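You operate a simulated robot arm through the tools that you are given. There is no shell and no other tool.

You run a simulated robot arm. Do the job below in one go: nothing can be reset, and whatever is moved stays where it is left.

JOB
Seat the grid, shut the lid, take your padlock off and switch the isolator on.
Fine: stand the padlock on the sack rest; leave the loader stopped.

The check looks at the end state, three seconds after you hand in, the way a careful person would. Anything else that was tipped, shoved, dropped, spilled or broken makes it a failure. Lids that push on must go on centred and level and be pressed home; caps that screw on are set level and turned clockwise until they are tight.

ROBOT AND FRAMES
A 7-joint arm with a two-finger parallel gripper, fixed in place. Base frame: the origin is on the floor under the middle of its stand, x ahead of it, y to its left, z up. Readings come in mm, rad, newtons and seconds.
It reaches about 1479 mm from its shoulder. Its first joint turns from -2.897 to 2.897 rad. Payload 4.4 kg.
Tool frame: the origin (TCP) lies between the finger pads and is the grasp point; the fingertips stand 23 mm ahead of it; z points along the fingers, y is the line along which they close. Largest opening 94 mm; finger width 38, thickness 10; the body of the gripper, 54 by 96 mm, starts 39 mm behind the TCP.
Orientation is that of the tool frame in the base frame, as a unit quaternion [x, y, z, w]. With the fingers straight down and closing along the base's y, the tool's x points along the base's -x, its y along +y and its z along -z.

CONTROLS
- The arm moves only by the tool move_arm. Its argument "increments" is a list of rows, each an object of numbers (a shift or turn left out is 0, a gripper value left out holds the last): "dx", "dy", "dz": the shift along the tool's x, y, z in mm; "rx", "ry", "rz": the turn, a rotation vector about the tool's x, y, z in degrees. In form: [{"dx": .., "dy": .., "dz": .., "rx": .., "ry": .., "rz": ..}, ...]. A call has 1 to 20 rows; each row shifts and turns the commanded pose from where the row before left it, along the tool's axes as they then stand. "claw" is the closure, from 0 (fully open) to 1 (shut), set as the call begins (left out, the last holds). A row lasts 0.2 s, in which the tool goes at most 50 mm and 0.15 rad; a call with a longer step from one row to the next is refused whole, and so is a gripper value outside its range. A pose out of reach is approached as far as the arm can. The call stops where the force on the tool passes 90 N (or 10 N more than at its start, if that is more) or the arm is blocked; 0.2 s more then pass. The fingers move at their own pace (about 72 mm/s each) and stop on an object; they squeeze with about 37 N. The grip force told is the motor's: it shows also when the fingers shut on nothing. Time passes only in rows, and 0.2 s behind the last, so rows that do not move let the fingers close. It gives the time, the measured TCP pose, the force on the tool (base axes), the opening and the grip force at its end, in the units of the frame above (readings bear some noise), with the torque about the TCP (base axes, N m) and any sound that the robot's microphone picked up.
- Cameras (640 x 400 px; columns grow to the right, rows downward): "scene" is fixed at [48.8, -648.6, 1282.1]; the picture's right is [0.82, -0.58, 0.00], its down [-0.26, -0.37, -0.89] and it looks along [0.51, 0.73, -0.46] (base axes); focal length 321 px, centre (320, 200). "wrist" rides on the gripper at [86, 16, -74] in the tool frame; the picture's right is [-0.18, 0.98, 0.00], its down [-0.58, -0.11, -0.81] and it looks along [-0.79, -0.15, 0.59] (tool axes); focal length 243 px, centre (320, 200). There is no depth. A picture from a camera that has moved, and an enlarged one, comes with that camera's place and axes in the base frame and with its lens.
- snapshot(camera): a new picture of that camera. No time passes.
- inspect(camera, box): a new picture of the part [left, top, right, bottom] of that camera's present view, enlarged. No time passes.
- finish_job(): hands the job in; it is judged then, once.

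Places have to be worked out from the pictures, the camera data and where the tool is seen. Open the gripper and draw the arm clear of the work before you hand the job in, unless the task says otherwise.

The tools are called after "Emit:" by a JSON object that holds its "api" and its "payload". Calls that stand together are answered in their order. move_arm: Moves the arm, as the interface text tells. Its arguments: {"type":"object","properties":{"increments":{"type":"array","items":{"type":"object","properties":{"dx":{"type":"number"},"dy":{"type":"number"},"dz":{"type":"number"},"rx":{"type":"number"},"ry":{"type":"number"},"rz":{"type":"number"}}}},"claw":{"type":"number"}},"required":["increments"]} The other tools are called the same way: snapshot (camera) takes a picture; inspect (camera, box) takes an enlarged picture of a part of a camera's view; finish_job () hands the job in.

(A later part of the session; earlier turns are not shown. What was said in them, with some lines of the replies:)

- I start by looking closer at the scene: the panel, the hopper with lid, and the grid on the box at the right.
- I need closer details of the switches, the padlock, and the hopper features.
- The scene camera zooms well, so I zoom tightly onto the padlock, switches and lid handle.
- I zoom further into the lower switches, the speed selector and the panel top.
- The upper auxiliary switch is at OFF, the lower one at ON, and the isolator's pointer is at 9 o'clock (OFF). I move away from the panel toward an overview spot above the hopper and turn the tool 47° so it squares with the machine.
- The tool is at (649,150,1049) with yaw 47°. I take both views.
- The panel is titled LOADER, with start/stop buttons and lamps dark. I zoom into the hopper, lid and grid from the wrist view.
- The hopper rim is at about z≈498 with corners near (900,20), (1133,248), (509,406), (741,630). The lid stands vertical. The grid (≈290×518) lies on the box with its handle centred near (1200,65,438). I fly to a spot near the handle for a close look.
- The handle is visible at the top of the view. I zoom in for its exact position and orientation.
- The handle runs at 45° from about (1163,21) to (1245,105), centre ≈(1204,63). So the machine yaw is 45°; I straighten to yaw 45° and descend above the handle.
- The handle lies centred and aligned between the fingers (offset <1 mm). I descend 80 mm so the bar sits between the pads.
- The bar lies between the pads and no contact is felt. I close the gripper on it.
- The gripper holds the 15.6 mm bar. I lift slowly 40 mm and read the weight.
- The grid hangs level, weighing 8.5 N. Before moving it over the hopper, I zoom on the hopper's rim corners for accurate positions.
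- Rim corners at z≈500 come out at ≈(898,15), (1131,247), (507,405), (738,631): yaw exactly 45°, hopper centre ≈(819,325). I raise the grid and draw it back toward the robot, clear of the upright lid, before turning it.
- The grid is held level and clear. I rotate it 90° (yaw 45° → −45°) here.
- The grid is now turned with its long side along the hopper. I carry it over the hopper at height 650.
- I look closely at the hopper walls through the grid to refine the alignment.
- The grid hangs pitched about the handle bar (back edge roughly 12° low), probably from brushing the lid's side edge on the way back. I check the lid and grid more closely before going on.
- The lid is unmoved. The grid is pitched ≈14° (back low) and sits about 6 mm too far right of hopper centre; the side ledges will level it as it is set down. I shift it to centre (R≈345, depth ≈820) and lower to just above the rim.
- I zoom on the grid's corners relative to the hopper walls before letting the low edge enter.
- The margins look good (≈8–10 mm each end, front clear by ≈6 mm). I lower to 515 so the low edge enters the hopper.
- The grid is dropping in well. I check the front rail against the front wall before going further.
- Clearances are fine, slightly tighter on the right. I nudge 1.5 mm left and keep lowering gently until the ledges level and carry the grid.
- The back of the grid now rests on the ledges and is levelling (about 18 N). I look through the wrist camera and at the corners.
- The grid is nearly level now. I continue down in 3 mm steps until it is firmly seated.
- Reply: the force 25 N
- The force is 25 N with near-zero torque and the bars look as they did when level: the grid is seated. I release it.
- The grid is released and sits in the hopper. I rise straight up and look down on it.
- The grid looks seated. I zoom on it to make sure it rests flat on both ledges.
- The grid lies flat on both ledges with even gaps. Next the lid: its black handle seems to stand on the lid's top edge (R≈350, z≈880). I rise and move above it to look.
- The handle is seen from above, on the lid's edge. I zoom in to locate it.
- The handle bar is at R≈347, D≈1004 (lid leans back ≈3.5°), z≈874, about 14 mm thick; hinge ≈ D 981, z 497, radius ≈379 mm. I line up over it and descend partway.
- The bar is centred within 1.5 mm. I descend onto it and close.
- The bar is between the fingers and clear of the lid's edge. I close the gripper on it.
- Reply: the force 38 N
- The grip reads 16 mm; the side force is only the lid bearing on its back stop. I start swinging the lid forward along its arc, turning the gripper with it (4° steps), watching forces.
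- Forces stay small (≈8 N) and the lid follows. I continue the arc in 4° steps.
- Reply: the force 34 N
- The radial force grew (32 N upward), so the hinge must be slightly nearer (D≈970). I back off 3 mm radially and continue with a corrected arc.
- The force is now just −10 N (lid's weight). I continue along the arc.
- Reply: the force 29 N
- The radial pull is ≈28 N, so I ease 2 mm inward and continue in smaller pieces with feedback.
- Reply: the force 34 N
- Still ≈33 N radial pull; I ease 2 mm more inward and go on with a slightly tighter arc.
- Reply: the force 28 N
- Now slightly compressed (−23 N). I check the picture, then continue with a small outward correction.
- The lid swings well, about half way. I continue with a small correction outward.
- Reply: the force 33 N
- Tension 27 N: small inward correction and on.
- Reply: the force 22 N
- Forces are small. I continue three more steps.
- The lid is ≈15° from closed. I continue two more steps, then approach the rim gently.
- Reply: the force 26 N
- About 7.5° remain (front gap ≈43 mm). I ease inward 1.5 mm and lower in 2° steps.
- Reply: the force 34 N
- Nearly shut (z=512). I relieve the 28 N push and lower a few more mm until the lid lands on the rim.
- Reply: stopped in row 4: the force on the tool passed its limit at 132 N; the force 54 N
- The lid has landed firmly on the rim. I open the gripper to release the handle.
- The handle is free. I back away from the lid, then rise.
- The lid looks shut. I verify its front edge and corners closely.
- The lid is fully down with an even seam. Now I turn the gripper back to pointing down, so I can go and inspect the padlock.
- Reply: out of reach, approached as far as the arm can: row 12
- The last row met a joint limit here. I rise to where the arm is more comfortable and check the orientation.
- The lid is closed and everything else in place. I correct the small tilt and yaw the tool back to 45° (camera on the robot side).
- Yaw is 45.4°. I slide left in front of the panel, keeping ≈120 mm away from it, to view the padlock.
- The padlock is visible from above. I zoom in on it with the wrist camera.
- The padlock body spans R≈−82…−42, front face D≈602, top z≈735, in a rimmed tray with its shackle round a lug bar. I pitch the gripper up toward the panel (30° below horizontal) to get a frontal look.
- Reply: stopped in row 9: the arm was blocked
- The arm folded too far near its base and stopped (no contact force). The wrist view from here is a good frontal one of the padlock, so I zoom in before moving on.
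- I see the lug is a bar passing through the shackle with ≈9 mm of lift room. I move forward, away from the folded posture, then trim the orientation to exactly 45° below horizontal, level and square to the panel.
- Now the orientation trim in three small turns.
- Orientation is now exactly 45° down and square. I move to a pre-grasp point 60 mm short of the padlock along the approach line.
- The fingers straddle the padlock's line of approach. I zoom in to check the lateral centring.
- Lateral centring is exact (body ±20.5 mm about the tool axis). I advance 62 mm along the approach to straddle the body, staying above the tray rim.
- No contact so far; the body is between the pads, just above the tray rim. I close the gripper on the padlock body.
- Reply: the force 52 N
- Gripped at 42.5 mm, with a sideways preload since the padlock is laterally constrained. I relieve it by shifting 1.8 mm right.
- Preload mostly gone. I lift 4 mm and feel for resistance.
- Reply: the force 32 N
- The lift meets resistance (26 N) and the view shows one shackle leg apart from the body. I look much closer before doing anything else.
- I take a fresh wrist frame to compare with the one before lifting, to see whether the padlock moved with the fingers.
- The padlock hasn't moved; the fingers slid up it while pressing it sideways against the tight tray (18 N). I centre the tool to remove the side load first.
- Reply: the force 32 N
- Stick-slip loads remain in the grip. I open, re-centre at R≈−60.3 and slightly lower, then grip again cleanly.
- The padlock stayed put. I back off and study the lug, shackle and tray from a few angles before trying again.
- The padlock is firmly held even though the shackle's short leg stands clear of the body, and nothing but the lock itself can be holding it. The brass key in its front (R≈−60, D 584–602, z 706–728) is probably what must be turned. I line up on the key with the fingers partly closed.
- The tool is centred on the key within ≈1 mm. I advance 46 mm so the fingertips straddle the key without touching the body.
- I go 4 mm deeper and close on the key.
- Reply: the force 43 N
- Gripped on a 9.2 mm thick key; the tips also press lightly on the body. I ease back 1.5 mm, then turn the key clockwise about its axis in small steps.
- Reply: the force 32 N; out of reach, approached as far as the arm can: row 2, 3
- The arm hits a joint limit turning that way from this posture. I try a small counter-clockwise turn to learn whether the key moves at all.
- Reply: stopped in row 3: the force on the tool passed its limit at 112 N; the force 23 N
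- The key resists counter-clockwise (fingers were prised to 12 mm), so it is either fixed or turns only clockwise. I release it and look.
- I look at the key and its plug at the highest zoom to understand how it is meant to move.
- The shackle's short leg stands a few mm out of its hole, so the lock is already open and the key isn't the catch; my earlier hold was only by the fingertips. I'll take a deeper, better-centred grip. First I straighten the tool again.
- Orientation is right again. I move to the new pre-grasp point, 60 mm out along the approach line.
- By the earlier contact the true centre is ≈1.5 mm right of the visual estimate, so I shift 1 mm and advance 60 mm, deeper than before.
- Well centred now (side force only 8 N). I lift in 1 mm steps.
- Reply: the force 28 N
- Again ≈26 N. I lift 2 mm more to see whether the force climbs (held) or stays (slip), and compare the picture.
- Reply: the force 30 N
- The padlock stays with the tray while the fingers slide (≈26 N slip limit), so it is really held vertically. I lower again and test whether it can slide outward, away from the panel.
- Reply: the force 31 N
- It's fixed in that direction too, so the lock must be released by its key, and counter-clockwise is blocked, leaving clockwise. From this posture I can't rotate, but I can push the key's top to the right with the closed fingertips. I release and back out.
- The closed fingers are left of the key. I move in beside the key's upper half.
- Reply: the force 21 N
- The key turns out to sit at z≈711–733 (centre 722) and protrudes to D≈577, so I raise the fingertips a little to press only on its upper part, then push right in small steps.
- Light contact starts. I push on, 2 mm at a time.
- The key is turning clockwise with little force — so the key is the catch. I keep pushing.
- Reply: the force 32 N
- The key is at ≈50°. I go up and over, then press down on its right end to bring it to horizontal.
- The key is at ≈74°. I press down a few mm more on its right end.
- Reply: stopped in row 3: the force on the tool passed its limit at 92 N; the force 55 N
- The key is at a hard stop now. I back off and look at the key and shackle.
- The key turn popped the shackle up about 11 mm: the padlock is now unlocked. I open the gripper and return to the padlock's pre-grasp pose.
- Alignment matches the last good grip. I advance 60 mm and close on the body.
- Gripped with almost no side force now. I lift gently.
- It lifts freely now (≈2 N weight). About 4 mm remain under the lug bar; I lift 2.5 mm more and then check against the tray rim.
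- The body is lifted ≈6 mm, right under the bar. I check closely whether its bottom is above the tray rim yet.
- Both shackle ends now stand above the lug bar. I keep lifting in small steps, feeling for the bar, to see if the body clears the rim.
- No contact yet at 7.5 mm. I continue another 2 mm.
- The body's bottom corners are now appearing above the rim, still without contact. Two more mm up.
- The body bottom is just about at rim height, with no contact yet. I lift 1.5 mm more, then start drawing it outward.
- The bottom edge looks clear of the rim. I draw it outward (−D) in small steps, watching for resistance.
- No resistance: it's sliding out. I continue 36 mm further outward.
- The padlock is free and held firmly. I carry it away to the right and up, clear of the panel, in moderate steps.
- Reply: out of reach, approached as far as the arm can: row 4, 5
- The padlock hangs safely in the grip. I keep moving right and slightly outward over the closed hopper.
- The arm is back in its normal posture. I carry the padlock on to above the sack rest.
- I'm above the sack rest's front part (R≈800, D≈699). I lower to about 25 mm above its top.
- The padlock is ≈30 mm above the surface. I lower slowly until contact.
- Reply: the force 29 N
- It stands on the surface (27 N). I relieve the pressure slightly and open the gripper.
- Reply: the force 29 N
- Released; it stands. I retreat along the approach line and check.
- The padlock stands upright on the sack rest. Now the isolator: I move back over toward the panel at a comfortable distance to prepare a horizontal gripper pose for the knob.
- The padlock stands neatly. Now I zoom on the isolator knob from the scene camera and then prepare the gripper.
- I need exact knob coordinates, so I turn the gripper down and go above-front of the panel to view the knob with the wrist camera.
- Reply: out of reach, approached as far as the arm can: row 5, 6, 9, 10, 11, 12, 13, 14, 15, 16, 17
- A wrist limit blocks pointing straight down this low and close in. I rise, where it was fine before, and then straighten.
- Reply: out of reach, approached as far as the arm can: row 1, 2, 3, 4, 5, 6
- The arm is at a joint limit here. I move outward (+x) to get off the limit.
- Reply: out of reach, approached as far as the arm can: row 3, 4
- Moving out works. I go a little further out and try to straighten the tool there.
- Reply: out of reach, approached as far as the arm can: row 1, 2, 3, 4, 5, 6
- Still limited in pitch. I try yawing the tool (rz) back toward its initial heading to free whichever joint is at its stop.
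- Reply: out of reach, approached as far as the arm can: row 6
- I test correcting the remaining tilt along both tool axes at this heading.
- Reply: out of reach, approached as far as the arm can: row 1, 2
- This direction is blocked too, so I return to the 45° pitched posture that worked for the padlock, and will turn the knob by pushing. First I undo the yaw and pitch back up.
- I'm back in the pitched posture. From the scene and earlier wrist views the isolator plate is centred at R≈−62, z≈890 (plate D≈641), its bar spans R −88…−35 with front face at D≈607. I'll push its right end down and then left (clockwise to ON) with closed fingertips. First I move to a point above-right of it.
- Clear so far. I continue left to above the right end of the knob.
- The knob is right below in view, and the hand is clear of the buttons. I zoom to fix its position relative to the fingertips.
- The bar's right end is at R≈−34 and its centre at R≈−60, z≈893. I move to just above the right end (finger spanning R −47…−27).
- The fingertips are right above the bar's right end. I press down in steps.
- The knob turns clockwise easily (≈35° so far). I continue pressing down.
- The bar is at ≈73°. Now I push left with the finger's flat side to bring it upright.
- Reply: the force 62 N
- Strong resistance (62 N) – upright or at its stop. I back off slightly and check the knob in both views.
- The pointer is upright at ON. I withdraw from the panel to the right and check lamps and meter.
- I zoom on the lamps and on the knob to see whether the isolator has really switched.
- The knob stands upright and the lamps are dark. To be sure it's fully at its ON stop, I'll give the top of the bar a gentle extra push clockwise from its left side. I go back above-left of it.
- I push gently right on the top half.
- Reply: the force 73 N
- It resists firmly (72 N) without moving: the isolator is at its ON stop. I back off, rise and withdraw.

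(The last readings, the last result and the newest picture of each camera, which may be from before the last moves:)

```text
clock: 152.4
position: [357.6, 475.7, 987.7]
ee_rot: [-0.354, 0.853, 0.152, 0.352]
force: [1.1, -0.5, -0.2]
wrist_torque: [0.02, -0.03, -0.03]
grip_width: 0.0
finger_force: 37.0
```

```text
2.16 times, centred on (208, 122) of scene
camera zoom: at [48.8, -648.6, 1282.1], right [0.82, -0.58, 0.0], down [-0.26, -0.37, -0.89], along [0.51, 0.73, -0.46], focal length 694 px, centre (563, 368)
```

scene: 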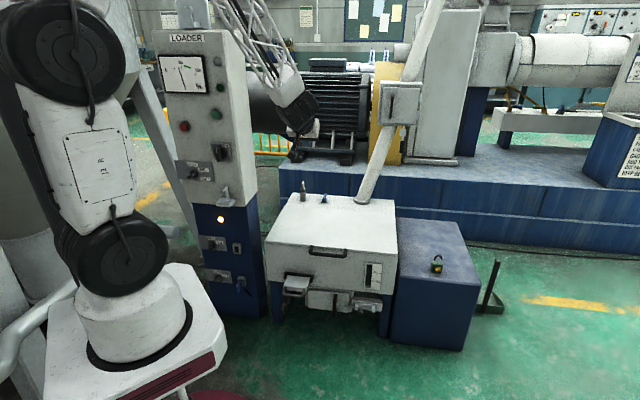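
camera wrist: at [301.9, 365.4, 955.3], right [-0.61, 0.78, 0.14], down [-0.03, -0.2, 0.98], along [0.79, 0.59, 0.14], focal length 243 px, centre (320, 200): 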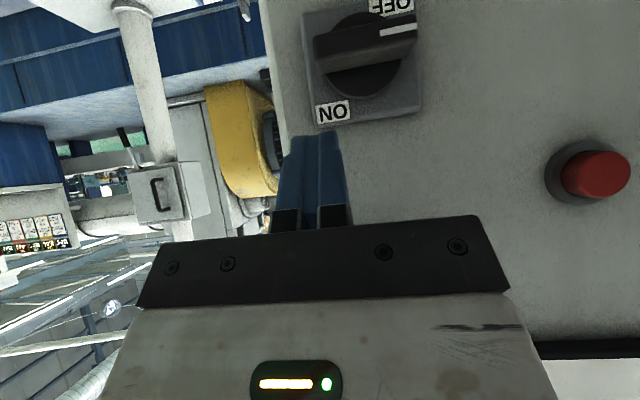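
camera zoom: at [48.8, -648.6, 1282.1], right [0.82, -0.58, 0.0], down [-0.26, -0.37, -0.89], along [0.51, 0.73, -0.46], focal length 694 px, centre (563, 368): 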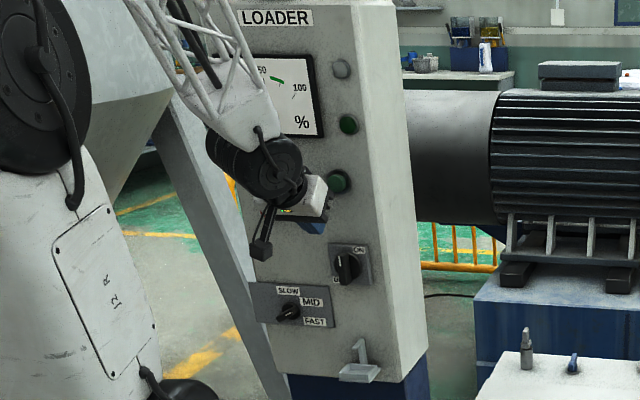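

I move away to the right, and take a last careful look at the lid seam, padlock and panel.

Emit:
{"api": "move_arm", "payload": {"increments": [{"dy": -30, "dx": 3, "dz": -3}, {"dy": -40, "dx": 3, "dz": -3}, {"dy": -40, "dx": 3, "dz": -3}, {"dy": -40, "dx": 3, "dz": -3}, {"dy": -40}, {"dy": -40}, {"dy": -40}, {"dy": -40}, {"dy": -40}, {"dy": -40}, {}], "claw": 0}}

Emit:
{"api": "inspect", "payload": {"camera": "scene", "box": [258, 225, 318, 265]}}

Emit:
{"api": "inspect", "payload": {"camera": "scene", "box": [350, 225, 410, 265]}}

Emit:
{"api": "inspect", "payload": {"camera": "scene", "box": [270, 185, 410, 260]}}

Emit:
{"api": "snapshot", "payload": {"camera": "scene"}}

```text
clock: 154.8
position: [624.2, 187.1, 981.9]
ee_rot: [-0.354, 0.852, 0.153, 0.353]
force: [0.0, 0.0, 0.6]
wrist_torque: [0.03, 0.01, 0.01]
grip_width: 94.0
finger_force: 0.1
```

```text
10.00 times, centred on (288, 245) of scene
camera zoom: at [48.8, -648.6, 1282.1], right [0.82, -0.58, 0.0], down [-0.26, -0.37, -0.89], along [0.51, 0.73, -0.46], focal length 3208 px, centre (640, -250)
```

zoom: 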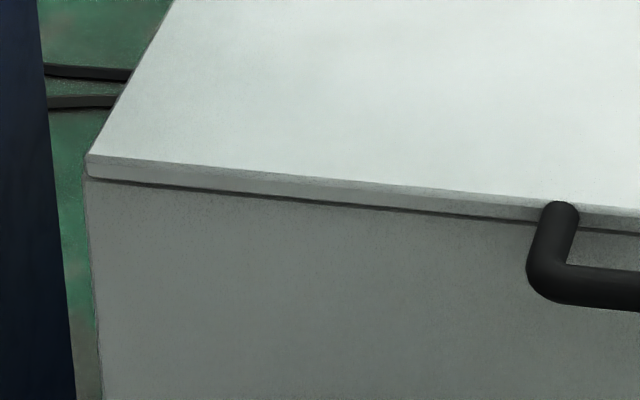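

```text
10.00 times, centred on (380, 245) of scene
camera zoom: at [48.8, -648.6, 1282.1], right [0.82, -0.58, 0.0], down [-0.26, -0.37, -0.89], along [0.51, 0.73, -0.46], focal length 3208 px, centre (-280, -250)
```

zoom: 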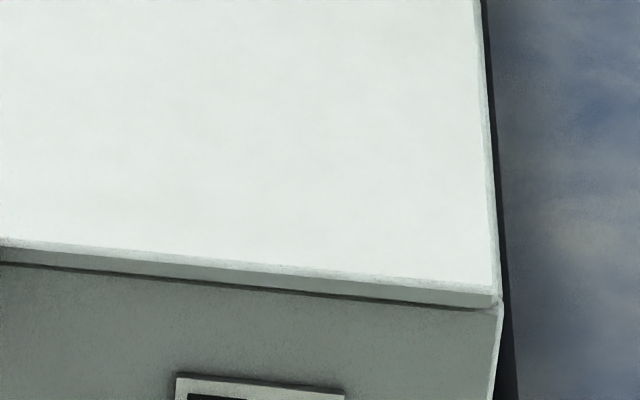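

```text
4.57 times, centred on (340, 222) of scene
camera zoom: at [48.8, -648.6, 1282.1], right [0.82, -0.58, 0.0], down [-0.26, -0.37, -0.89], along [0.51, 0.73, -0.46], focal length 1467 px, centre (229, 97)
```

zoom: 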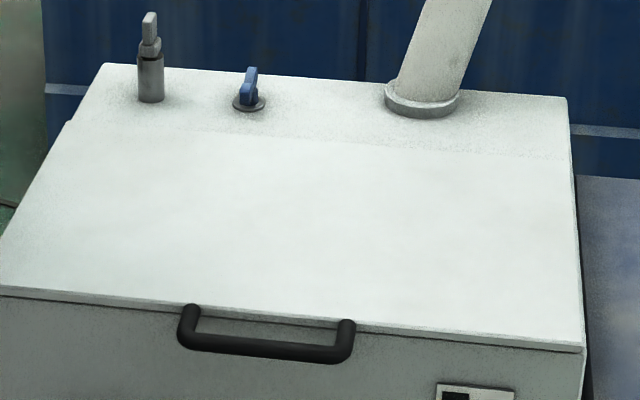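

```text
taken
```

scene: 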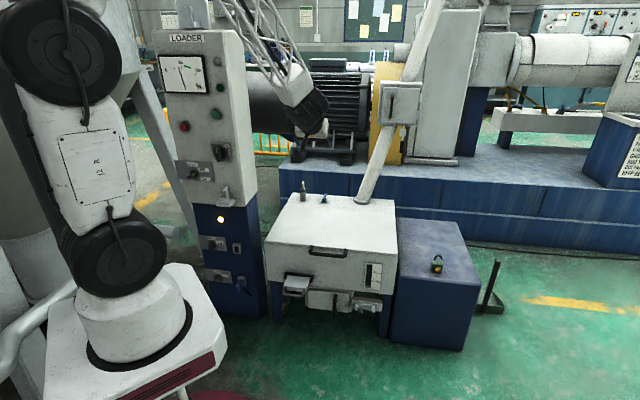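

The lid is flush with the rear deck and its seam is even, the padlock stands on the sack rest, and the gripper is open and clear. A last look at the switches and padlock.

Emit:
{"api": "inspect", "payload": {"camera": "scene", "box": [165, 30, 265, 310]}}

Emit:
{"api": "inspect", "payload": {"camera": "scene", "box": [170, 130, 250, 210]}}

Emit:
{"api": "inspect", "payload": {"camera": "scene", "box": [395, 215, 485, 295]}}

```text
1.43 times, centred on (215, 170) of scene
camera zoom: at [48.8, -648.6, 1282.1], right [0.82, -0.58, 0.0], down [-0.26, -0.37, -0.89], along [0.51, 0.73, -0.46], focal length 458 px, centre (470, 243)
```

zoom: 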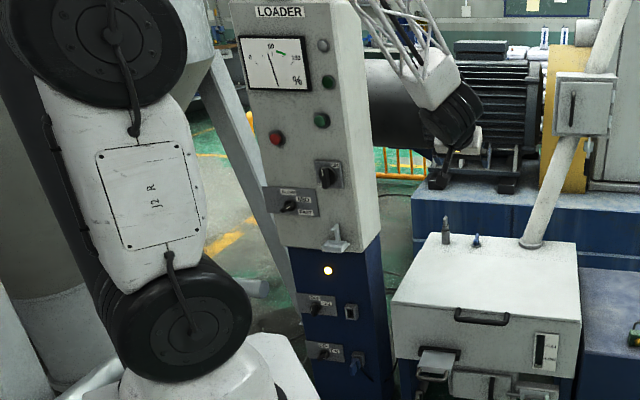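

```text
5.00 times, centred on (210, 170) of scene
camera zoom: at [48.8, -648.6, 1282.1], right [0.82, -0.58, 0.0], down [-0.26, -0.37, -0.89], along [0.51, 0.73, -0.46], focal length 1604 px, centre (870, 350)
```

zoom: 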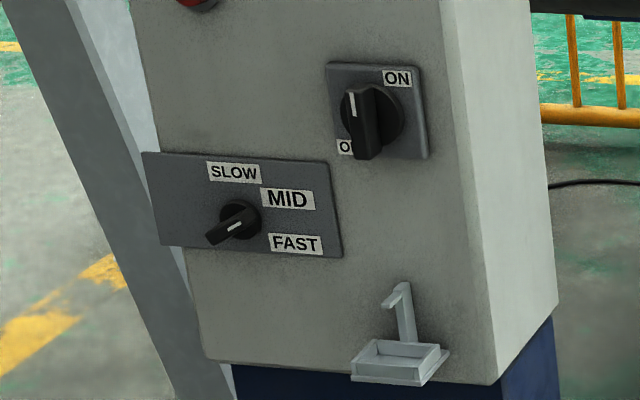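

```text
5.00 times, centred on (440, 255) of scene
camera zoom: at [48.8, -648.6, 1282.1], right [0.82, -0.58, 0.0], down [-0.26, -0.37, -0.89], along [0.51, 0.73, -0.46], focal length 1604 px, centre (-280, -75)
```

zoom: 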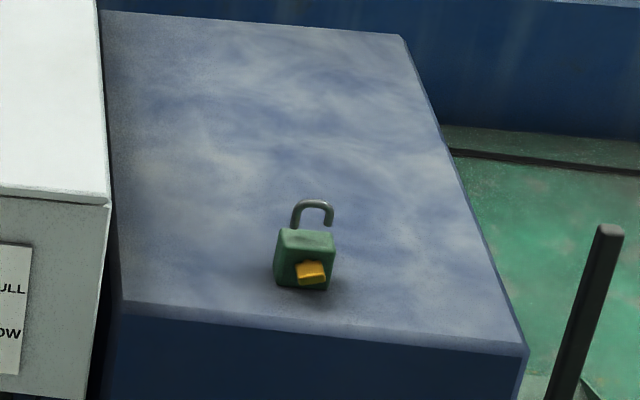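

The grid is seated under a fully shut lid and the padlock stands upright on the sack rest. The isolator is at its ON stop, the run lamp is dark, and nothing else on the panel changed. The gripper is open and clear, so I hand the job in.

Emit:
{"api": "finish_job", "payload": {}}

```text
The job is handed in.
```

I handed the job in with all four steps done and the loader stopped.

- **Grid:** it is seated flat on both ledges in the hopper. On the way there it probably brushed the upright lid's side edge, which tilted it about 14° in the gripper; the ledges levelled it as I set it down. The lid did not move.
- **Lid:** it is shut, flush with the rear deck and with an even seam along the front.
- **Padlock:** it is off the lug and standing upright on the sack rest, with the shackle open. It would not lift at first because it was locked; I turned its key clockwise to release it.
- **Isolator:** the knob is upright at ON. An extra push of about 70 N did not move it further, so I take that as its stop.
- **Loader:** it is stopped, its run lamp is dark, and I pressed neither the start nor the stop button. The speed selector and the two lower switches are as they were.

The white lamp above the run lamp stayed dark after I switched the isolator on. I don't know whether it is meant to light, so I could not use it to confirm power.

The gripper is open and well above the hopper.
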